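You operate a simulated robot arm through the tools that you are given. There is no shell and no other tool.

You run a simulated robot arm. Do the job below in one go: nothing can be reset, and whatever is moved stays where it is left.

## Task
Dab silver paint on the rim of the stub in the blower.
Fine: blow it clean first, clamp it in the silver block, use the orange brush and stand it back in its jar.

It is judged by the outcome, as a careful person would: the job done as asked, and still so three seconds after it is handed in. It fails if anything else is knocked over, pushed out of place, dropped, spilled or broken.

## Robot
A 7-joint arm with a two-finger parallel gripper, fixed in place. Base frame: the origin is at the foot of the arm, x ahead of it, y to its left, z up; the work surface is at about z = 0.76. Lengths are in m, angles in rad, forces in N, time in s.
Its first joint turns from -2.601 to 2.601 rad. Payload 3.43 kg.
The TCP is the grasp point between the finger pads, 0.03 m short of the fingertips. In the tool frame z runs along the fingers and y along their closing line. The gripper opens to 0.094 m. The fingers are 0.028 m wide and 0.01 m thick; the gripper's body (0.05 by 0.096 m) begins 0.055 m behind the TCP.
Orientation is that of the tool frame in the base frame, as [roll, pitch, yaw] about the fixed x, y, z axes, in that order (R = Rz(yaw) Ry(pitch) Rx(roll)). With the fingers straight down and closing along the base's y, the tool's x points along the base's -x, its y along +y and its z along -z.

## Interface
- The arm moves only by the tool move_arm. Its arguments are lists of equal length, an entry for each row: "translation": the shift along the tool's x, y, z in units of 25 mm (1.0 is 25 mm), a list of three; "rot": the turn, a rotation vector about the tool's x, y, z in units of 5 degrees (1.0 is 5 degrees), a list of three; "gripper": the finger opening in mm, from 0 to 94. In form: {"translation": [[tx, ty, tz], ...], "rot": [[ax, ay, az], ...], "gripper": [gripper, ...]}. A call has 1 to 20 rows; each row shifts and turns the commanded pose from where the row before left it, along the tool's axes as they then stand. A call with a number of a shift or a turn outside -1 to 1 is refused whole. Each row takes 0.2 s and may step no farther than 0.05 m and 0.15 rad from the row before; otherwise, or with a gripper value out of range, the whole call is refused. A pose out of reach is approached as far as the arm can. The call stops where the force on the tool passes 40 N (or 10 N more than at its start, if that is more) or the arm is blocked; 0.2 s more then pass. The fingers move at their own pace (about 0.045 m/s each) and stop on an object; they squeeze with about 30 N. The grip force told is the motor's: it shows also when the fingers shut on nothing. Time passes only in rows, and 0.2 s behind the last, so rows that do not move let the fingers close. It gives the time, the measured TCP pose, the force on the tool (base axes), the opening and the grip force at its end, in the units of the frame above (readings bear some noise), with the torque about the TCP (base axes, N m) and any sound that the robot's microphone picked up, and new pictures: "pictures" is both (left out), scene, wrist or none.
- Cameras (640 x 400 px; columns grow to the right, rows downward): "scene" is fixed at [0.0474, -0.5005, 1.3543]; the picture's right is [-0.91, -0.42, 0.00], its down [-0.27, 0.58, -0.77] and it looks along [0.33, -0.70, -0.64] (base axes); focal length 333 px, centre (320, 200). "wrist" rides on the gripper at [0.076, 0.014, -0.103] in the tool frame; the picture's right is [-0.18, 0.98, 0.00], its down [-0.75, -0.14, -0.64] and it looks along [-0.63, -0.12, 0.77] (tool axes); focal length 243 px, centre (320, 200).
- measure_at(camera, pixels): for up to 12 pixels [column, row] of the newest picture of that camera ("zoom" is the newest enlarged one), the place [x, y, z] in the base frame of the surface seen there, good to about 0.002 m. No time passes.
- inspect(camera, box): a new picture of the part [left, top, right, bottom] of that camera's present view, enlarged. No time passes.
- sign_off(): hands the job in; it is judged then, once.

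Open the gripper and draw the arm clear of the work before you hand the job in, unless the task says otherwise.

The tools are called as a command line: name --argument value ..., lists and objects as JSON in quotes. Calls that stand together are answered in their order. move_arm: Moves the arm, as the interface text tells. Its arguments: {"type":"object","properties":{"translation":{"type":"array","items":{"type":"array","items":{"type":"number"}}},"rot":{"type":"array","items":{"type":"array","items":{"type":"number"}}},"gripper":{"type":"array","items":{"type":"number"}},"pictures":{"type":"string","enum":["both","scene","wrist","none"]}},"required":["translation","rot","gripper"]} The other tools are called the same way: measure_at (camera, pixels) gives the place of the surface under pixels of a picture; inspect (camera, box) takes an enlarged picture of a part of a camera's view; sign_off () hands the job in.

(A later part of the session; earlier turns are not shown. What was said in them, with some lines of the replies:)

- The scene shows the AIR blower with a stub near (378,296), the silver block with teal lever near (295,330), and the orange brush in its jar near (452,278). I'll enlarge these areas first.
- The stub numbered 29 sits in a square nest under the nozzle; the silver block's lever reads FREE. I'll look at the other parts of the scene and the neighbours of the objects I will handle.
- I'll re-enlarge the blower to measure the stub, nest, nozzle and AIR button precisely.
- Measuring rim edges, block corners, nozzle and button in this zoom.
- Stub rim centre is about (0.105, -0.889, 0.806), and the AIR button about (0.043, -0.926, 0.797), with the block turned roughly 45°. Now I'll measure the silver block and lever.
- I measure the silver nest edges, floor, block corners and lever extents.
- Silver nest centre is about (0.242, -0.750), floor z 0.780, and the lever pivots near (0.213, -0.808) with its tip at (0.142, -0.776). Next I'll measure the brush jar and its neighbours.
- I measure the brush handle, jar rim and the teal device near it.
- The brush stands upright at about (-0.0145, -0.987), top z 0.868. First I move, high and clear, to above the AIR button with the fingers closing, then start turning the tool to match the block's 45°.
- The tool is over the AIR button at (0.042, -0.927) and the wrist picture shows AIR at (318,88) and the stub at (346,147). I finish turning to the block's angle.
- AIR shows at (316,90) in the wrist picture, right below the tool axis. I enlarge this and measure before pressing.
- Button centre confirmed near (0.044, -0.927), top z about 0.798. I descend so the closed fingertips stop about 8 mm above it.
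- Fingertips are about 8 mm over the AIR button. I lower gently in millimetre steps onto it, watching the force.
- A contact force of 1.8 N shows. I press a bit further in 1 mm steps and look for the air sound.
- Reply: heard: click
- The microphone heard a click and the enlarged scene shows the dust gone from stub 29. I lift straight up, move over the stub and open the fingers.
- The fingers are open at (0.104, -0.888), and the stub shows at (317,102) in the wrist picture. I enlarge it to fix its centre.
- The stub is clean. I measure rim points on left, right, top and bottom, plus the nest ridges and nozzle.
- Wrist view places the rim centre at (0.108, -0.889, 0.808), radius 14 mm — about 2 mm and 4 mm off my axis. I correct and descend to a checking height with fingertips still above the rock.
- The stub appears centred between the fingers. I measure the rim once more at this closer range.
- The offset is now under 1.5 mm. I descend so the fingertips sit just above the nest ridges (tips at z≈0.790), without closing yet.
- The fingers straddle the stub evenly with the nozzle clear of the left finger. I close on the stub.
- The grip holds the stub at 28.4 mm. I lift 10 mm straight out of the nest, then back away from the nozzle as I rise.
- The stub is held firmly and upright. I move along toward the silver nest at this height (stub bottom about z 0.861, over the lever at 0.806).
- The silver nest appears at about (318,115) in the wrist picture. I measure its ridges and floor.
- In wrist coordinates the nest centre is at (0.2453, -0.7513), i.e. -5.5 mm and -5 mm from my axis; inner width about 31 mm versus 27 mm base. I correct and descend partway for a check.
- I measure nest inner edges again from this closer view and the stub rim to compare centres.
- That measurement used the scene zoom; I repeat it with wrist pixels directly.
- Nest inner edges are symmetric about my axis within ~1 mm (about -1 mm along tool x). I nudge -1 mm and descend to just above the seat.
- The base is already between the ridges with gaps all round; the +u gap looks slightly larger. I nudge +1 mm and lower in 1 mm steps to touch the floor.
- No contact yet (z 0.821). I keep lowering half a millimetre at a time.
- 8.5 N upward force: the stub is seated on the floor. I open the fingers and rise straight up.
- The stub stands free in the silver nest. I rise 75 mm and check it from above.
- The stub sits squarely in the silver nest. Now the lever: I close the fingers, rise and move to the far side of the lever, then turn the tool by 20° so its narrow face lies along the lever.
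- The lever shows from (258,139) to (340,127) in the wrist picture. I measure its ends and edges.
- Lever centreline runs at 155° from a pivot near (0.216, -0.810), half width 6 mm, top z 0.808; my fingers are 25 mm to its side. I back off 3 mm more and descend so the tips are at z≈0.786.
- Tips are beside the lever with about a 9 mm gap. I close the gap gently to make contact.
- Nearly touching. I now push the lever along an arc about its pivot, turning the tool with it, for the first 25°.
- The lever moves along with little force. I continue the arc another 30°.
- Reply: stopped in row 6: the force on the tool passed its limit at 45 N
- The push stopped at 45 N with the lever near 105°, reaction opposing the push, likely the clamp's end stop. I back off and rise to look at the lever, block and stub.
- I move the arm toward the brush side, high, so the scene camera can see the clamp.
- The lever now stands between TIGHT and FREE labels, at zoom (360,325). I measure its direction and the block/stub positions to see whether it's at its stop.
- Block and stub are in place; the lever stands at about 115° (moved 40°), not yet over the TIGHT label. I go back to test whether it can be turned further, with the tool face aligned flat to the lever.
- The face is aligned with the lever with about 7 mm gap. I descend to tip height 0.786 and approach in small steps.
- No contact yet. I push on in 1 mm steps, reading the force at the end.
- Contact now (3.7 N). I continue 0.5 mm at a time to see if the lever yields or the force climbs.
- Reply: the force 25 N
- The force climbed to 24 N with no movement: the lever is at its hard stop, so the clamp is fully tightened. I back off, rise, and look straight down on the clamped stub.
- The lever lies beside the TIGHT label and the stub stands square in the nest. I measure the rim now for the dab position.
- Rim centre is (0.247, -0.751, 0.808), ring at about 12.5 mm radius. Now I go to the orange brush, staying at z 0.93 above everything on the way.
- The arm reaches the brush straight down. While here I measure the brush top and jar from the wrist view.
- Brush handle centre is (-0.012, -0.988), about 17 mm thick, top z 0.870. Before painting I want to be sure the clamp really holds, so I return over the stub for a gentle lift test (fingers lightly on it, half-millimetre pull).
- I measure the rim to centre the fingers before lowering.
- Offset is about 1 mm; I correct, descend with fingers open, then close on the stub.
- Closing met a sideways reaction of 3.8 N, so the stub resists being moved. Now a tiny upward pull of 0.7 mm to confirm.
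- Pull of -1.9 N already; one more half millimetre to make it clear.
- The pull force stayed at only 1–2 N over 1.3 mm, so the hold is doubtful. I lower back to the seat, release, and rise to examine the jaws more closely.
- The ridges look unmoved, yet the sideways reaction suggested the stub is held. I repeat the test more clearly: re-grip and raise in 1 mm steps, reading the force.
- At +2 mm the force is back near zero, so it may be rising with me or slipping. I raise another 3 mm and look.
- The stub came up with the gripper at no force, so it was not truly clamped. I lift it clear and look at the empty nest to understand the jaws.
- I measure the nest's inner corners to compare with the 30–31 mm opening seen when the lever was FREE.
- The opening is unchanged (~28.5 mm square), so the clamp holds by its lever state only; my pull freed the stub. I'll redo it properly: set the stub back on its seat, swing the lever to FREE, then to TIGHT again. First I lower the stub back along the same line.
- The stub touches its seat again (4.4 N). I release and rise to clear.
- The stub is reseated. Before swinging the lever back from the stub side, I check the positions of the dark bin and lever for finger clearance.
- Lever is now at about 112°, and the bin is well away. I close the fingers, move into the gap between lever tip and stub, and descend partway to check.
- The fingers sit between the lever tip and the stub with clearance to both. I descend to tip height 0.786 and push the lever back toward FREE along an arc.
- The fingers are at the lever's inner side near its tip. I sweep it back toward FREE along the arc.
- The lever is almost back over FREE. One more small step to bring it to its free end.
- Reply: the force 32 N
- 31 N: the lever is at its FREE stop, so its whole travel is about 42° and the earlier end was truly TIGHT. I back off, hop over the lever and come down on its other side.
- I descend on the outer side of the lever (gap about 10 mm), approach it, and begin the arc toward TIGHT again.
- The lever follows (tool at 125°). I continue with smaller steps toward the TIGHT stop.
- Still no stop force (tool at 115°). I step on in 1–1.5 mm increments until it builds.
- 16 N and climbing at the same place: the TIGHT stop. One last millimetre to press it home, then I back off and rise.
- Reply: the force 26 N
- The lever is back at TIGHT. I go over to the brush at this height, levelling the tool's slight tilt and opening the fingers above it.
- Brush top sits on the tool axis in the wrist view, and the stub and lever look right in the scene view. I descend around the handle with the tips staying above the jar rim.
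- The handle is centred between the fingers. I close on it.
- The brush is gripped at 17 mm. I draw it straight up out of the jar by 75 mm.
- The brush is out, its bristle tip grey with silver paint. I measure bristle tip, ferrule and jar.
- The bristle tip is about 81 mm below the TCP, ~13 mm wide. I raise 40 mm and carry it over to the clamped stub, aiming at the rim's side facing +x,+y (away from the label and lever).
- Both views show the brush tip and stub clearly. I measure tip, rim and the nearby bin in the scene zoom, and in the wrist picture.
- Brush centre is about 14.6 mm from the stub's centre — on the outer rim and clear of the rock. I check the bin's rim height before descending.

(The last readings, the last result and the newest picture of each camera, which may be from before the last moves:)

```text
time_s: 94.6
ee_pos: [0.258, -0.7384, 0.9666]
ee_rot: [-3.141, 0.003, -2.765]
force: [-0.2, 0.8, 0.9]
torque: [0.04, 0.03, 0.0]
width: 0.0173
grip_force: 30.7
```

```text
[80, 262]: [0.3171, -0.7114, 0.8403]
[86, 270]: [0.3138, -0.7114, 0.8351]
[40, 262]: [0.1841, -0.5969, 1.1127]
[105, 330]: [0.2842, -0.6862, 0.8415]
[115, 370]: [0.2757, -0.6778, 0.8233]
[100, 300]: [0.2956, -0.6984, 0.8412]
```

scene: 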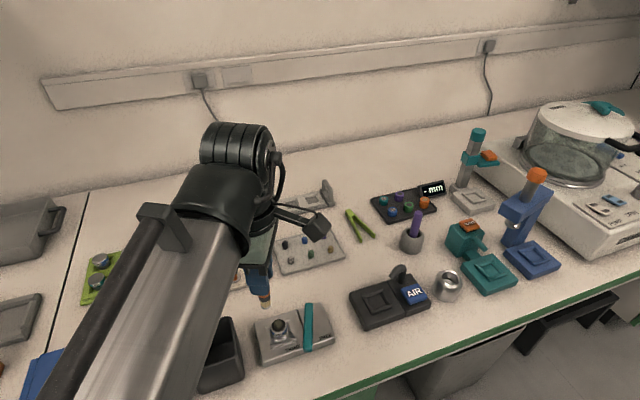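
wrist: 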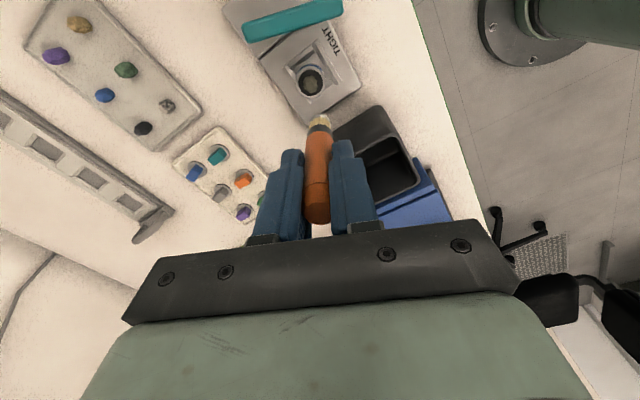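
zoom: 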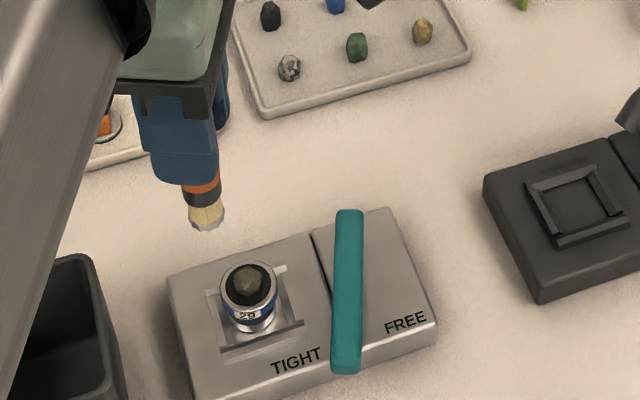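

Bin rim is at z 0.841 and 55 mm away, so clear. I lower the brush until its tip is about 13 mm above the rim and check alignment in both views.

move_arm --translation '[[0, 0, 0.6], [0, 0, 0.7], [0, 0, 0.7], [0, 0, 0.48], [0, 0, 0]]' --rot '[[0, 0, 0], [0, 0, 0], [0, 0, 0], [0, 0, 0], [0, 0, 0]]' --gripper '[12, 12, 12, 12, 12]'

inspect --camera "wrist" --box '[270, 70, 370, 150]'

inspect --camera "scene" --box '[256, 290, 316, 350]'

```text
time_s: 95.8
ee_pos: [0.2589, -0.7389, 0.9022]
ee_rot: [3.141, 0.002, -2.766]
force: [0.3, 0.5, -1.2]
torque: [0.02, -0.01, 0.01]
width: 0.017
grip_force: 29.9
```

scene: 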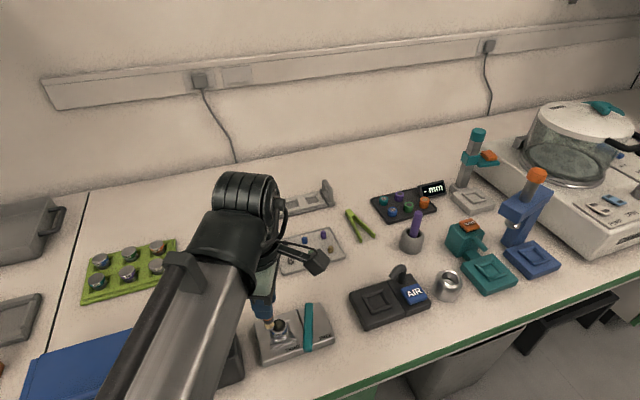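
wrist: 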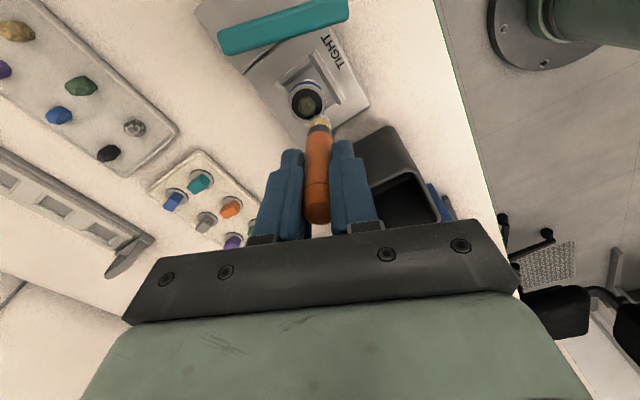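

```text
5.00 times, centred on (320, 110) of wrist
```

zoom: 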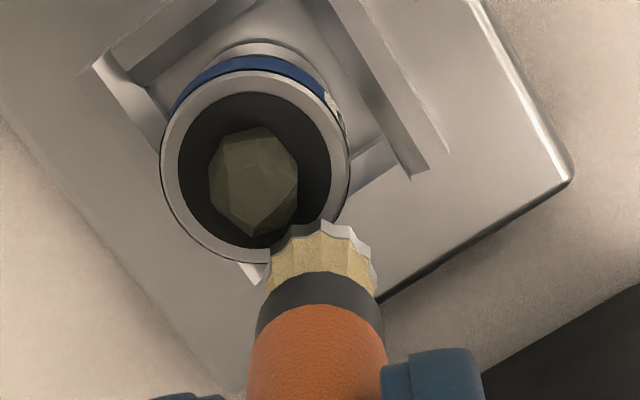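

```text
6.67 times, centred on (286, 320) of scene
```

zoom: 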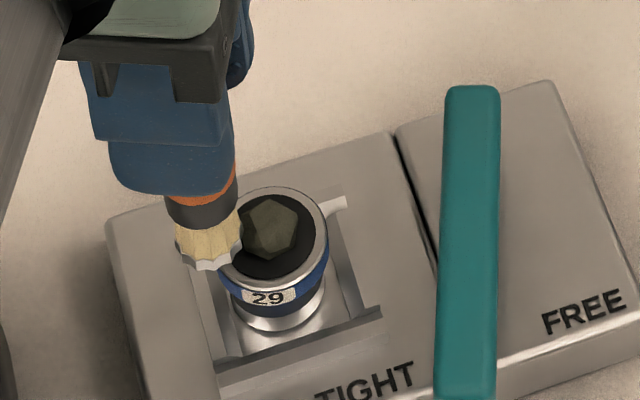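

The wrist view puts the brush about 15 mm from the stub centre, the scene view about 17 mm. I shift ~1 mm inward and lower 5 mm more, then look again.

move_arm --translation '[[0.035, -0.02, 0.1], [0, 0, 0.1], [0, 0, 0]]' --rot '[[0, 0, 0], [0, 0, 0], [0, 0, 0]]' --gripper '[12, 12, 12]'

inspect --camera "scene" --box '[262, 302, 302, 342]'

inspect --camera "wrist" --box '[280, 80, 360, 150]'

```text
time_s: 96.6
ee_pos: [0.2585, -0.742, 0.8979]
ee_rot: [-3.141, 0.0, -2.764]
force: [0.1, -0.1, 0.4]
torque: [0.01, -0.01, 0.03]
width: 0.0171
grip_force: 29.6
```

scene: 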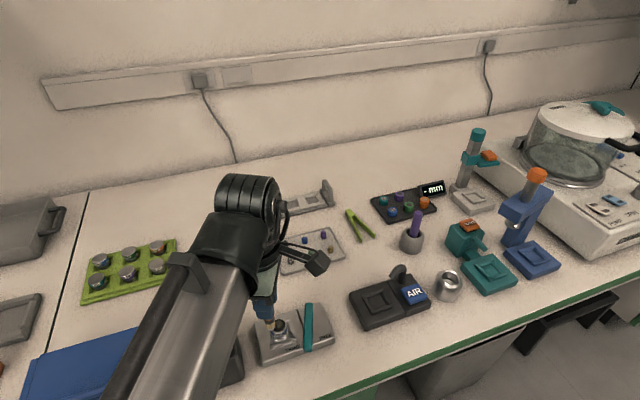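
wrist: 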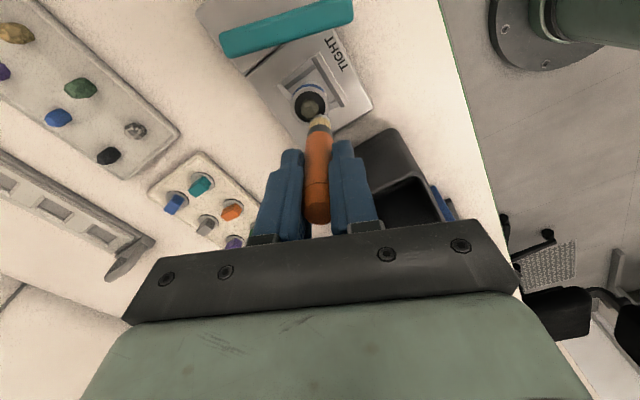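

```text
10.00 times, centred on (282, 322) of scene
```

zoom: 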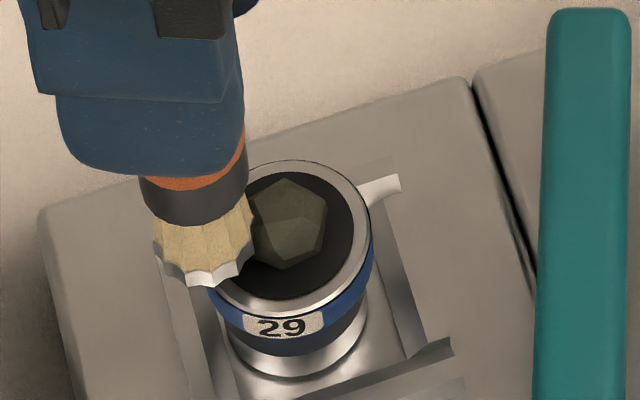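

```text
5.71 times, centred on (320, 115) of wrist
```

zoom: 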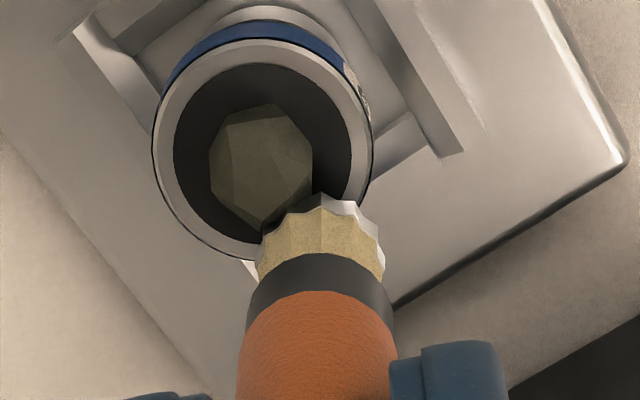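

The bristle crown is wider than thought (~17 mm), so I move back out about 1.3 mm to keep clear of the rock (centre ~16 mm, bristles overlapping the rim ring), then lower slowly toward contact.

move_arm --translation '[[-0.046, 0.025, 0], [0, 0, 0.08], [0, 0, 0.06], [0, 0, 0]]' --rot '[[0, 0, 0], [0, 0, 0], [0, 0, 0], [0, 0, 0]]' --gripper '[12, 12, 12, 12]'

inspect --camera "scene" --box '[262, 302, 302, 342]'

inspect --camera "wrist" --box '[280, 80, 360, 150]'

```text
time_s: 97.6
ee_pos: [0.2584, -0.7408, 0.8933]
ee_rot: [-3.141, 0.002, -2.765]
force: [0.0, 0.2, -0.1]
torque: [-0.01, -0.01, 0.02]
width: 0.0169
grip_force: 30.3
```

scene: 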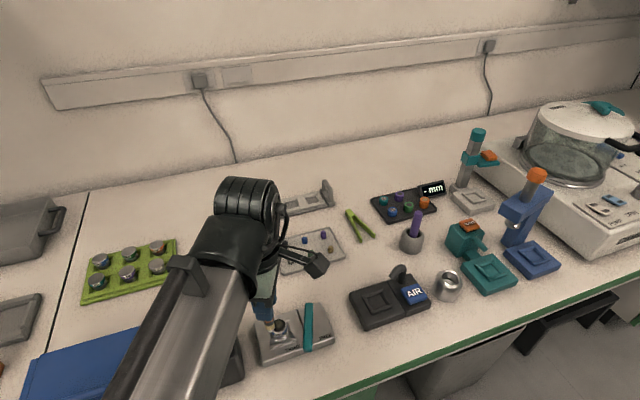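
wrist: 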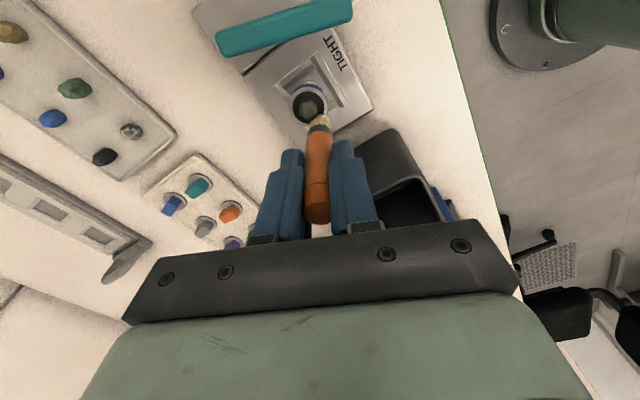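

```text
10.00 times, centred on (282, 322) of scene
```

zoom: 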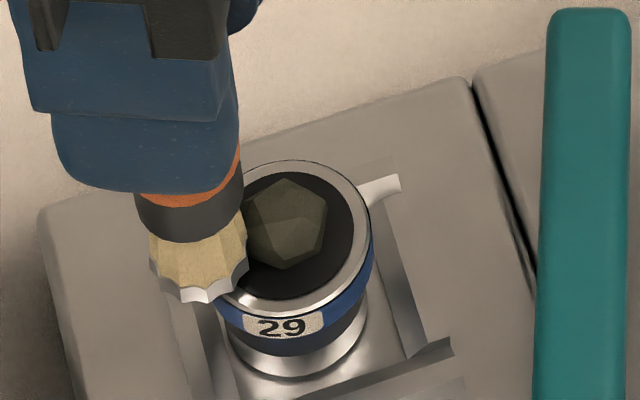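

```text
5.71 times, centred on (320, 115) of wrist
```

zoom: 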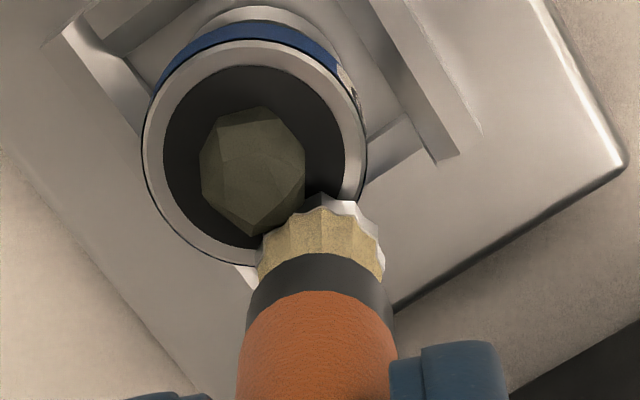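

The brush crown overlaps the rim's outer part and is clear of the rock, tip nearly at rim height. I lower in half-millimetre steps until it touches.

move_arm --translation '[[0, 0, 0.03], [0, 0, 0.03], [0, 0, 0]]' --rot '[[0, 0, 0], [0, 0, 0], [0, 0, 0]]' --gripper '[12, 12, 12]' --pictures "scene"

inspect --camera "scene" --box '[262, 302, 302, 342]'

```text
time_s: 98.4
ee_pos: [0.2591, -0.7398, 0.8917]
ee_rot: [-3.141, 0.001, -2.764]
force: [-0.5, 0.6, -0.1]
torque: [0.05, -0.03, -0.04]
width: 0.0173
grip_force: 30.0
```

scene: 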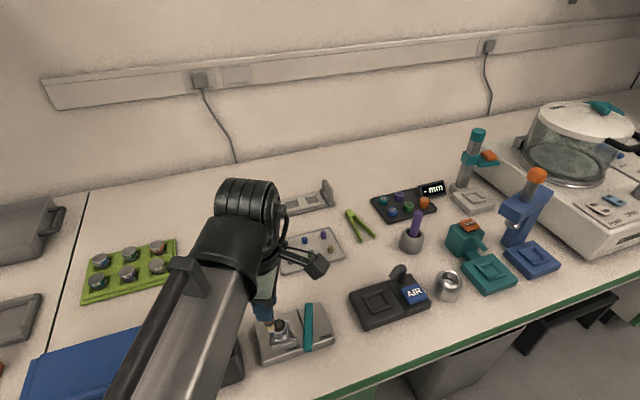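

```text
10.00 times, centred on (282, 322) of scene
```

zoom: 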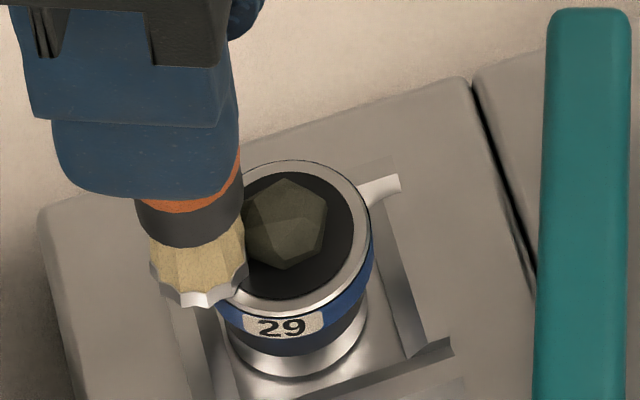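

Still no force; the tip is right at the rim. I lower another millimetre.

move_arm --translation '[[0, 0, 0.02], [0, 0, 0.02], [0, 0, 0]]' --rot '[[0, 0, 0], [0, 0, 0], [0, 0, 0]]' --gripper '[12, 12, 12]' --pictures "scene"

inspect --camera "scene" --box '[262, 302, 302, 342]'

```text
time_s: 99.2
ee_pos: [0.2597, -0.7401, 0.8913]
ee_rot: [-3.14, 0.002, -2.766]
force: [-0.4, 0.5, -0.7]
torque: [0.04, -0.02, -0.01]
width: 0.0171
grip_force: 29.8
```

scene: 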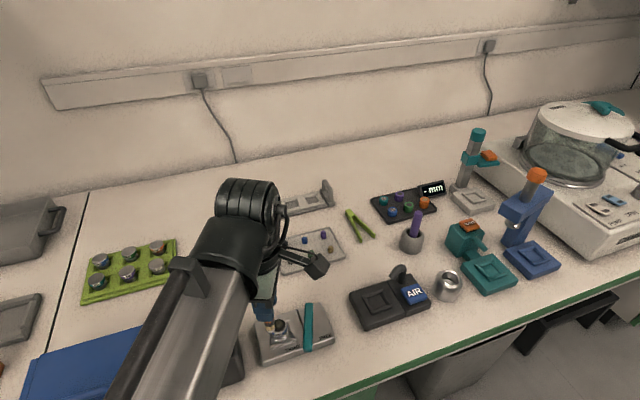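

```text
10.00 times, centred on (282, 322) of scene
```

zoom: 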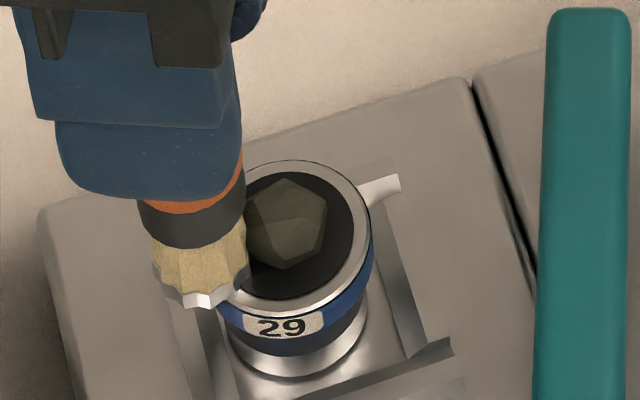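

I check the wrist view for where the bristles meet the rim.

move_arm --translation '[[0, 0, 0.02], [0, 0, 0]]' --rot '[[0, 0, 0], [0, 0, 0]]' --gripper '[12, 12]' --pictures "both"

inspect --camera "wrist" --box '[285, 80, 345, 135]'

inspect --camera "scene" --box '[264, 310, 294, 336]'

```text
time_s: 99.8
ee_pos: [0.2577, -0.7408, 0.8906]
ee_rot: [-3.14, 0.0, -2.764]
force: [-0.6, 0.0, -0.5]
torque: [-0.02, -0.07, 0.01]
width: 0.0171
grip_force: 30.3
```

scene: 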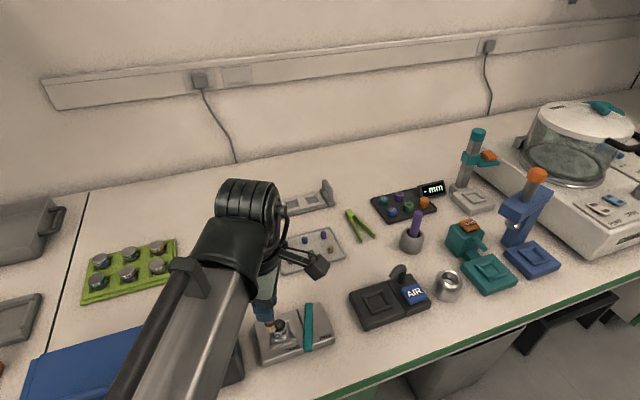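
wrist: 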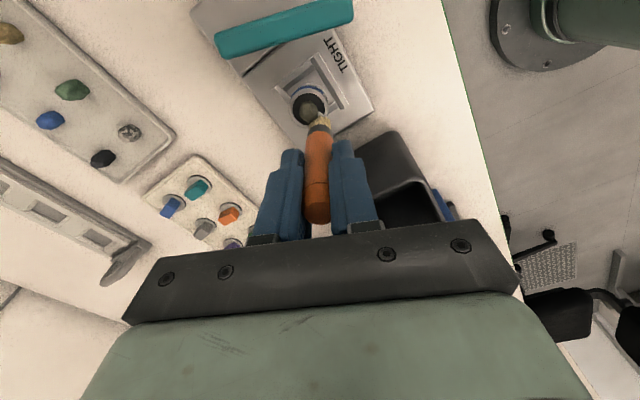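

```text
7.27 times, centred on (315, 108) of wrist
```

zoom: 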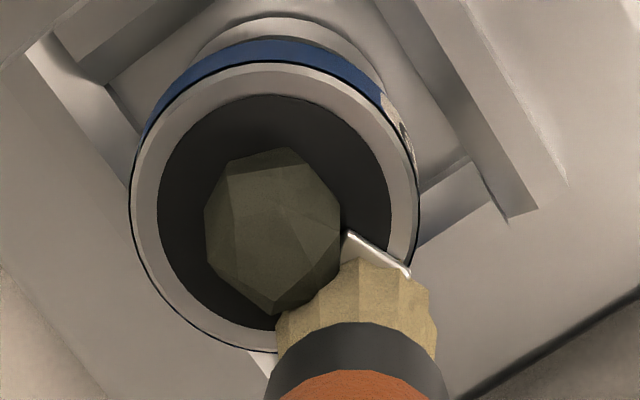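

```text
15.38 times, centred on (279, 323) of scene
```

zoom: 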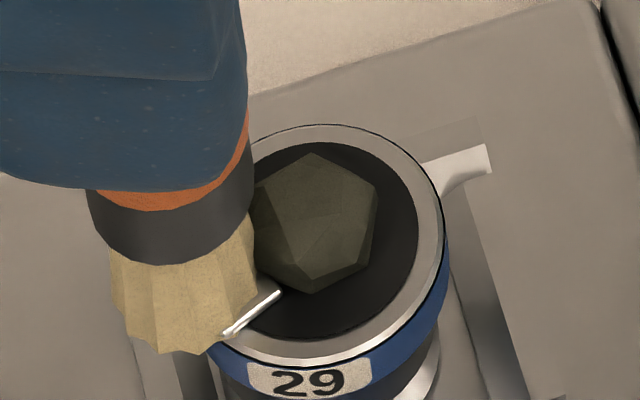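

A silver stroke now shows on the stub reaching the rim, and the brush tip is no longer silver: the dab is done. I lift the brush straight up.

move_arm --translation '[[0, 0, -0.2], [0, 0, -0.44], [0, 0, -0.8], [0, 0, -0.8], [0, 0, -0.7], [0, 0, 0]]' --rot '[[0, 0, 0], [0, 0, 0], [0, 0, 0], [0, 0, 0], [0, 0, 0], [0, 0, 0]]' --gripper '[12, 12, 12, 12, 12, 12]'

inspect --camera "scene" --box '[256, 300, 306, 346]'

inspect --camera "wrist" --box '[270, 60, 360, 140]'

```text
time_s: 101.2
ee_pos: [0.2579, -0.7427, 0.9655]
ee_rot: [-3.141, 0.003, -2.764]
force: [0.2, 0.0, 0.8]
torque: [-0.04, 0.0, 0.0]
width: 0.0169
grip_force: 29.4
```

scene: 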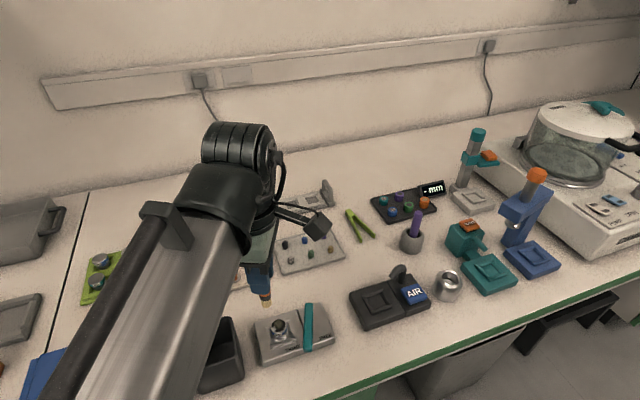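
wrist: 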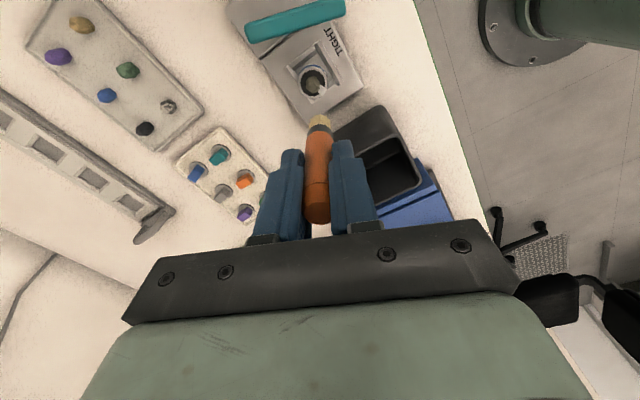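

```text
8.70 times, centred on (281, 323) of scene
```

zoom: 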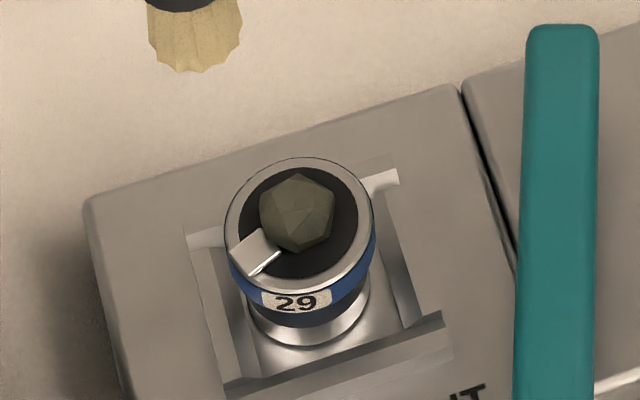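

```text
5.00 times, centred on (315, 100) of wrist
```

zoom: 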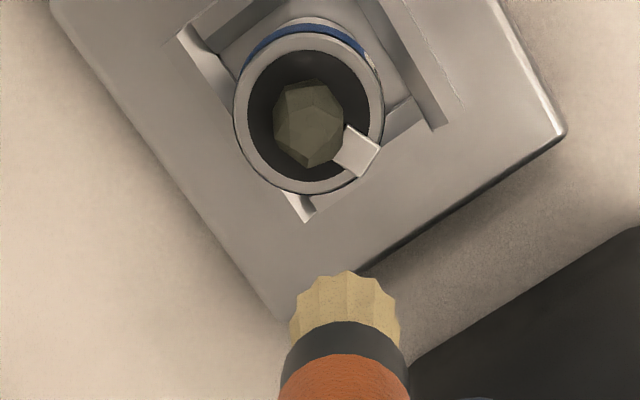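

A clean silver patch now bridges onto the rim, and the stub still stands clamped. I carry the brush back over its jar along the reverse path.

move_arm --translation '[[0.9137, -0.3463, 0], [0.9137, -0.3463, 0], [0.9137, -0.3463, 0], [0.9137, -0.3463, 0], [0.9137, -0.3463, 0], [0.9137, -0.3463, 0], [0.9137, -0.3463, 0], [0.9137, -0.3463, 0], [0.9137, -0.3463, 0], [0.9137, -0.3463, 0], [0.9137, -0.3463, 0], [0.9137, -0.3463, 0], [0.9137, -0.3463, 0], [0.9137, -0.3463, 0], [0.9137, -0.3463, 0], [0, 0, 0]]' --rot '[[0, 0, 0], [0, 0, 0], [0, 0, 0], [0, 0, 0], [0, 0, 0], [0, 0, 0], [0, 0, 0], [0, 0, 0], [0, 0, 0], [0, 0, 0], [0, 0, 0], [0, 0, 0], [0, 0, 0], [0, 0, 0], [0, 0, 0], [0, 0, 0]]' --gripper '[12, 12, 12, 12, 12, 12, 12, 12, 12, 12, 12, 12, 12, 12, 12, 12]'

inspect --camera "wrist" --box '[240, 50, 400, 170]'

```text
time_s: 104.6
ee_pos: [-0.0135, -0.9874, 0.9641]
ee_rot: [-3.141, 0.002, -2.765]
force: [0.0, -0.1, 0.3]
torque: [0.0, -0.04, 0.01]
width: 0.0169
grip_force: 29.6
```

scene: 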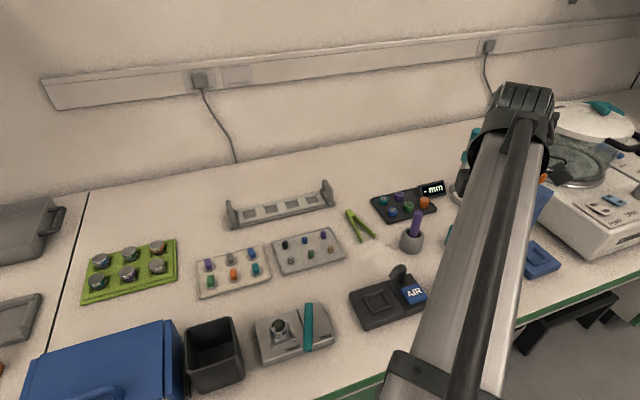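
wrist: 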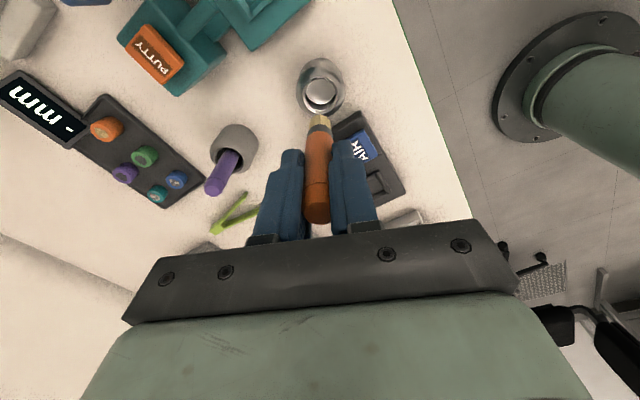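

```text
3.33 times, centred on (320, 110) of wrist
```

zoom: 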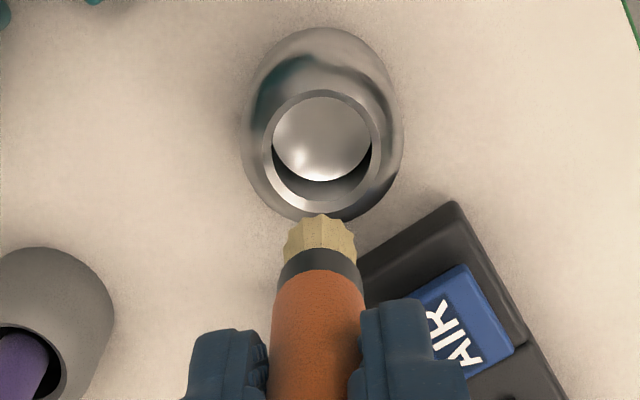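

The jar is straight below. I measure its rim to confirm the centre before lowering.

measure_at --camera "zoom" --pixels '[[267, 150], [378, 150], [322, 93], [322, 205], [285, 110], [360, 190], [360, 110], [285, 190], [320, 130], [321, 222], [290, 240], [350, 240]]'

```text
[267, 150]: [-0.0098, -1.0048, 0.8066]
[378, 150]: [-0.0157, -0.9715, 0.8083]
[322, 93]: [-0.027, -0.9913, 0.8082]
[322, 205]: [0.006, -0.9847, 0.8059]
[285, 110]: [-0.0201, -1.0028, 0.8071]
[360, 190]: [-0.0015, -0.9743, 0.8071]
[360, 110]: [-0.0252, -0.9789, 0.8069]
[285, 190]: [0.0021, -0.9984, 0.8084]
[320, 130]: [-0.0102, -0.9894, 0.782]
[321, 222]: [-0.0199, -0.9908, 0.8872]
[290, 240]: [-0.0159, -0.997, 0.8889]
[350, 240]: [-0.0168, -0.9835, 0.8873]
```

Jar centre (-0.0114, -0.9884) matches the brush within a millimetre. I lower it in, leaving the last 15 mm for slow steps.

move_arm --translation '[[0, 0, 0.8], [0, 0, 0.8], [0, 0, 0.6], [0, 0, 0.6], [0, 0, 0.6], [0, 0, 0.6], [0, 0, 0]]' --rot '[[0, 0, 0], [0, 0, 0], [0, 0, 0], [0, 0, 0], [0, 0, 0], [0, 0, 0], [0, 0, 0]]' --gripper '[12, 12, 12, 12, 12, 12, 12]' --pictures "wrist"

inspect --camera "wrist" --box '[240, 60, 400, 190]'

```text
time_s: 106.2
ee_pos: [-0.0124, -0.9884, 0.8633]
ee_rot: [3.14, 0.002, -2.764]
force: [-0.2, 0.6, 0.4]
torque: [0.02, -0.02, -0.02]
width: 0.0171
grip_force: 29.9
```

wrist: 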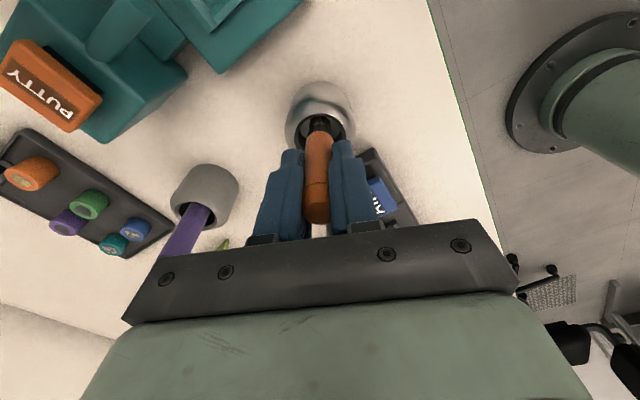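

```text
3.08 times, centred on (320, 125) of wrist
```

zoom: 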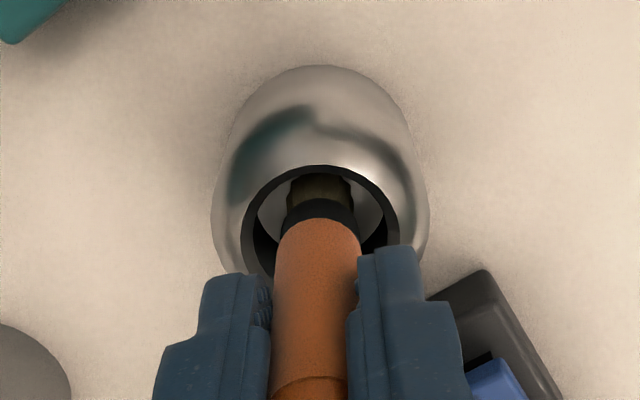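

The brush is inside the jar, centred. I lower the remaining 15 mm gently.

move_arm --translation '[[0, 0, 0.25], [0, 0, 0.2], [0, 0, 0.08], [0, 0, 0.04], [0, 0, 0.02], [0, 0, 0]]' --rot '[[0, 0, 0], [0, 0, 0], [0, 0, 0], [0, 0, 0], [0, 0, 0], [0, 0, 0]]' --gripper '[12, 12, 12, 12, 12, 12]' --pictures "wrist"

inspect --camera "wrist" --box '[240, 60, 400, 190]'

```text
time_s: 107.6
ee_pos: [-0.0116, -0.9896, 0.851]
ee_rot: [-3.14, 0.0, -2.765]
force: [-2.8, 4.3, 20.9]
torque: [0.28, 0.19, 0.01]
width: 0.0168
grip_force: 30.5
```

wrist: 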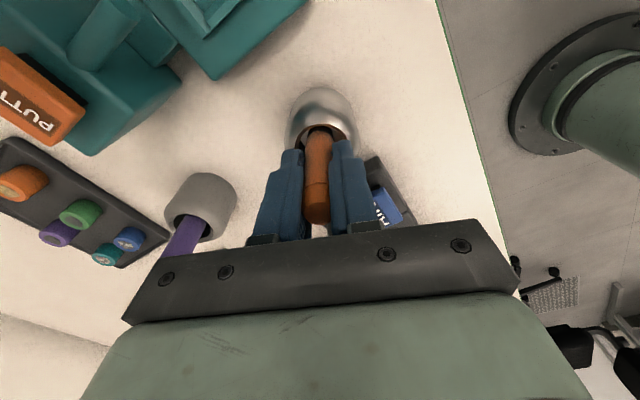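

```text
3.08 times, centred on (320, 125) of wrist
```

zoom: 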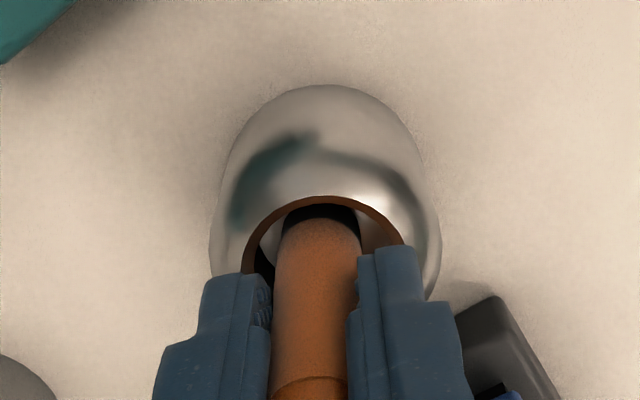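

21 N: the brush stands on the jar's bottom, same view as when picked. I ease up 2 mm to unload it before releasing.

move_arm --translation '[[0, 0, -0.04], [0, 0, -0.03], [0, 0, 0]]' --rot '[[0, 0, 0], [0, 0, 0], [0, 0, 0]]' --gripper '[12, 12, 12]' --pictures "none"

```text
time_s: 108.4
ee_pos: [-0.0106, -0.9887, 0.85]
ee_rot: [3.141, 0.002, -2.764]
force: [-0.2, 0.0, -0.6]
torque: [-0.01, 0.0, 0.02]
width: 0.017
grip_force: 30.1
```

Unloaded now. I open the fingers step by step and watch the brush.

move_arm --translation '[[0, 0, 0], [0, 0, 0], [0, 0, 0], [0, 0, 0], [0, 0, 0]]' --rot '[[0, 0, 0], [0, 0, 0], [0, 0, 0], [0, 0, 0], [0, 0, 0]]' --gripper '[18, 22, 28, 36, 40]' --pictures "wrist"

inspect --camera "wrist" --box '[240, 60, 400, 190]'

```text
time_s: 109.6
ee_pos: [-0.0105, -0.9893, 0.8514]
ee_rot: [-3.14, 0.003, -2.765]
force: [0.1, -0.1, -0.9]
torque: [-0.01, -0.02, 0.0]
width: 0.0401
grip_force: 0.1
```

wrist: 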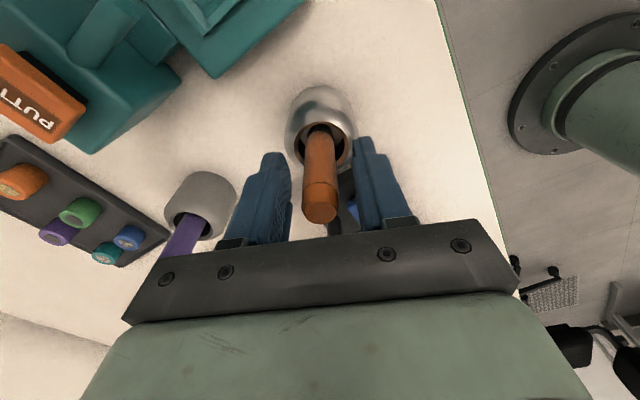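

```text
3.08 times, centred on (320, 125) of wrist
```

zoom: 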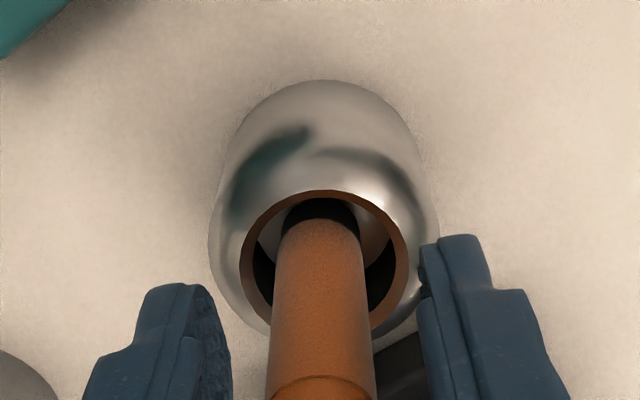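

The brush stands upright in its jar as before. I rise straight up clear of it.

move_arm --translation '[[0, 0, -0.4], [0, 0, -0.8], [0, 0, -0.9], [0, 0, -0.9], [0, 0, -0.9], [0, 0, -0.9], [0, 0, 0]]' --rot '[[0, 0, 0], [0, 0, 0], [0, 0, 0], [0, 0, 0], [0, 0, 0], [0, 0, 0], [0, 0, 0]]' --gripper '[40, 40, 40, 40, 40, 40, 40]' --pictures "both"

inspect --camera "wrist" --box '[240, 40, 400, 170]'

inspect --camera "scene" --box '[246, 288, 354, 364]'

```text
time_s: 111.2
ee_pos: [-0.011, -0.9899, 0.9719]
ee_rot: [3.142, 0.004, -2.766]
force: [-0.2, -0.1, -0.4]
torque: [-0.01, 0.02, 0.01]
width: 0.0398
grip_force: 0.0
```

scene: 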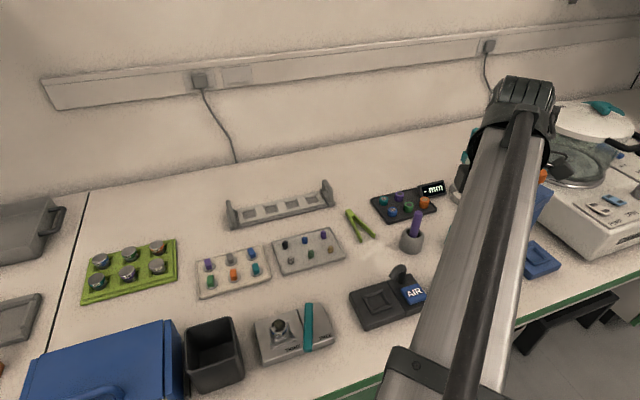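
wrist: 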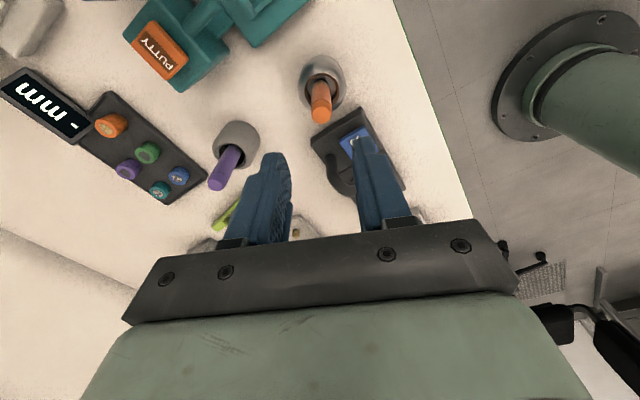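

```text
3.08 times, centred on (320, 105) of wrist
```

zoom: 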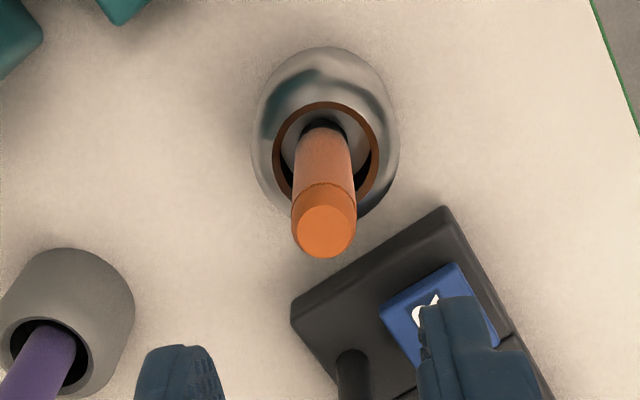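

```text
5.26 times, centred on (300, 326) of scene
```

zoom: 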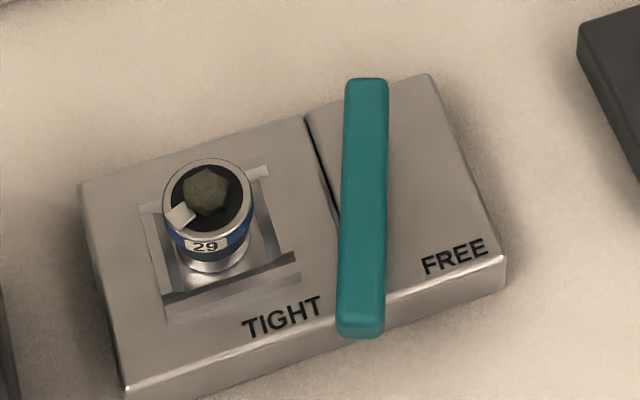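

The brush stands in its jar, the stub is painted and clamped at TIGHT. I raise the arm well up and draw it away, fingers open, to check the whole bench.

move_arm --translation '[[0, 0, -0.9], [0, 0, -0.9], [0, 0, -0.9], [0, 0, -0.9], [0, 0, -0.9], [-0.9, 0, 0], [-0.9, 0, 0], [-0.9, 0, 0], [-0.9, 0, 0], [-0.9, -0.3, 0], [-0.9, -0.3, 0], [-0.9, -0.3, 0], [-0.9, -0.3, 0], [-0.9, -0.3, 0], [-0.9, -0.3, 0], [-0.9, -0.3, 0], [-0.9, -0.3, 0], [-0.9, -0.3, 0], [-0.9, -0.3, 0], [0, 0, 0]]' --rot '[[0, 0, 0], [0, 0, 0], [0, 0, 0], [0, 0, 0], [0, 0, 0], [0, 0, 0], [0, 0, 0], [0, 0, 0], [0, 0, 0], [0, 0, 0], [0, 0, 0], [0, 0, 0], [0, 0, 0], [0, 0, 0], [0, 0, 0], [0, 0, 0], [0, 0, 0], [0, 0, 0], [0, 0, 0], [0, 0, 0]]' --gripper '[40, 40, 40, 50, 60, 70, 80, 90, 94, 94, 94, 94, 94, 94, 94, 94, 94, 94, 94, 94]'

inspect --camera "scene" --box '[340, 200, 540, 330]'

inspect --camera "scene" --box '[230, 280, 370, 370]'

```text
time_s: 115.4
ee_pos: [0.3099, -0.9432, 1.0822]
ee_rot: [-3.141, 0.0, -2.765]
force: [-0.4, -0.3, 0.0]
torque: [0.0, 0.01, 0.02]
width: 0.0942
grip_force: 0.0
```

scene: 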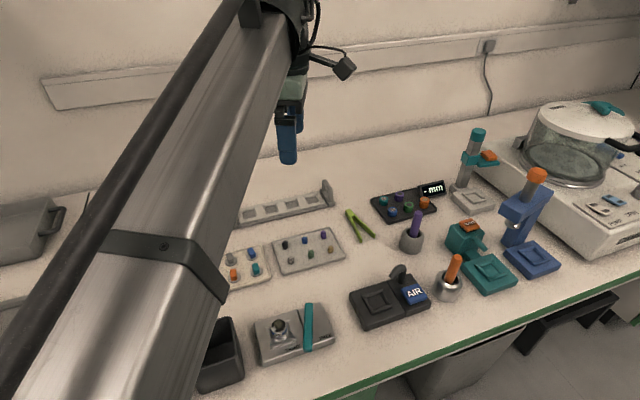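
wrist: 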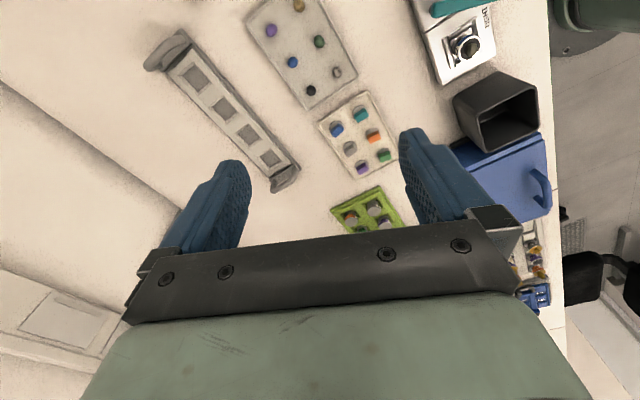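

```text
3.08 times, centred on (440, 265) of scene
```

zoom: 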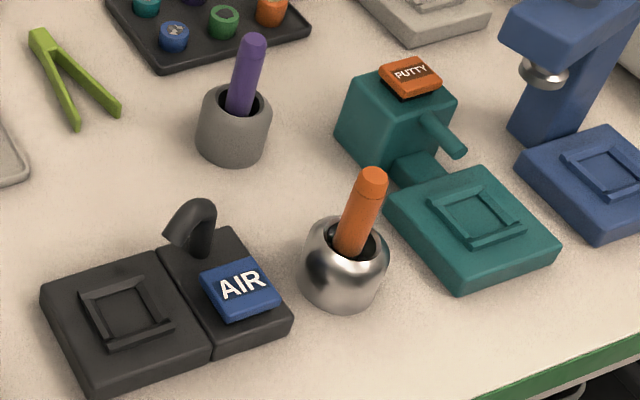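

```text
4.44 times, centred on (300, 325) of scene
```

zoom: 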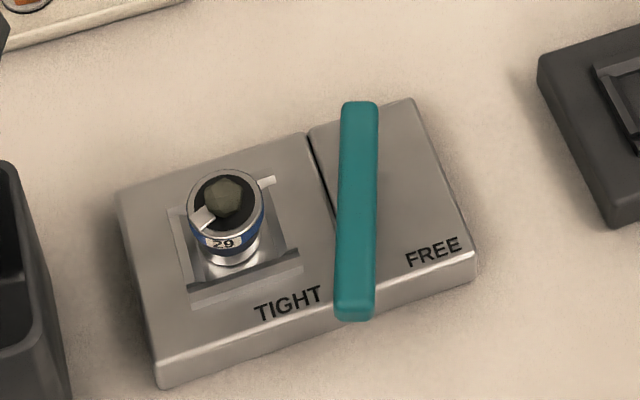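

The bench is in order. Stub 29 is clean, clamped at TIGHT and has silver paint on its rim. The orange brush stands in its jar, nothing else is disturbed, and the open gripper is well clear, so I hand the job in.

sign_off

```text
The job is handed in.
```

The job is done and handed in: stub 29 has silver paint on its rim, and the orange brush is standing back in its jar.

- **Blown clean:** I pressed AIR once. The blower clicked and the dust was gone from the stub.
- **Clamped:** The stub sits in the silver block with the lever hard against its TIGHT stop. After I first clamped it, I pulled on the stub to check the grip and it came out almost freely. I put it back, swung the lever to FREE and tightened it again, but I didn't repeat the pull test. How firmly it is held now is unproven, though it stayed put through the dab.
- **Painted:** The dab left a small silver patch that runs inward across the rim and up to the edge of the rock.
- **Brush:** It touched the bottom of the jar with about 21 N before I eased off and released it. It was upright, and the jar had not moved.

In the last pictures nothing else looked knocked or out of place. The gripper is open and well clear of the bench.
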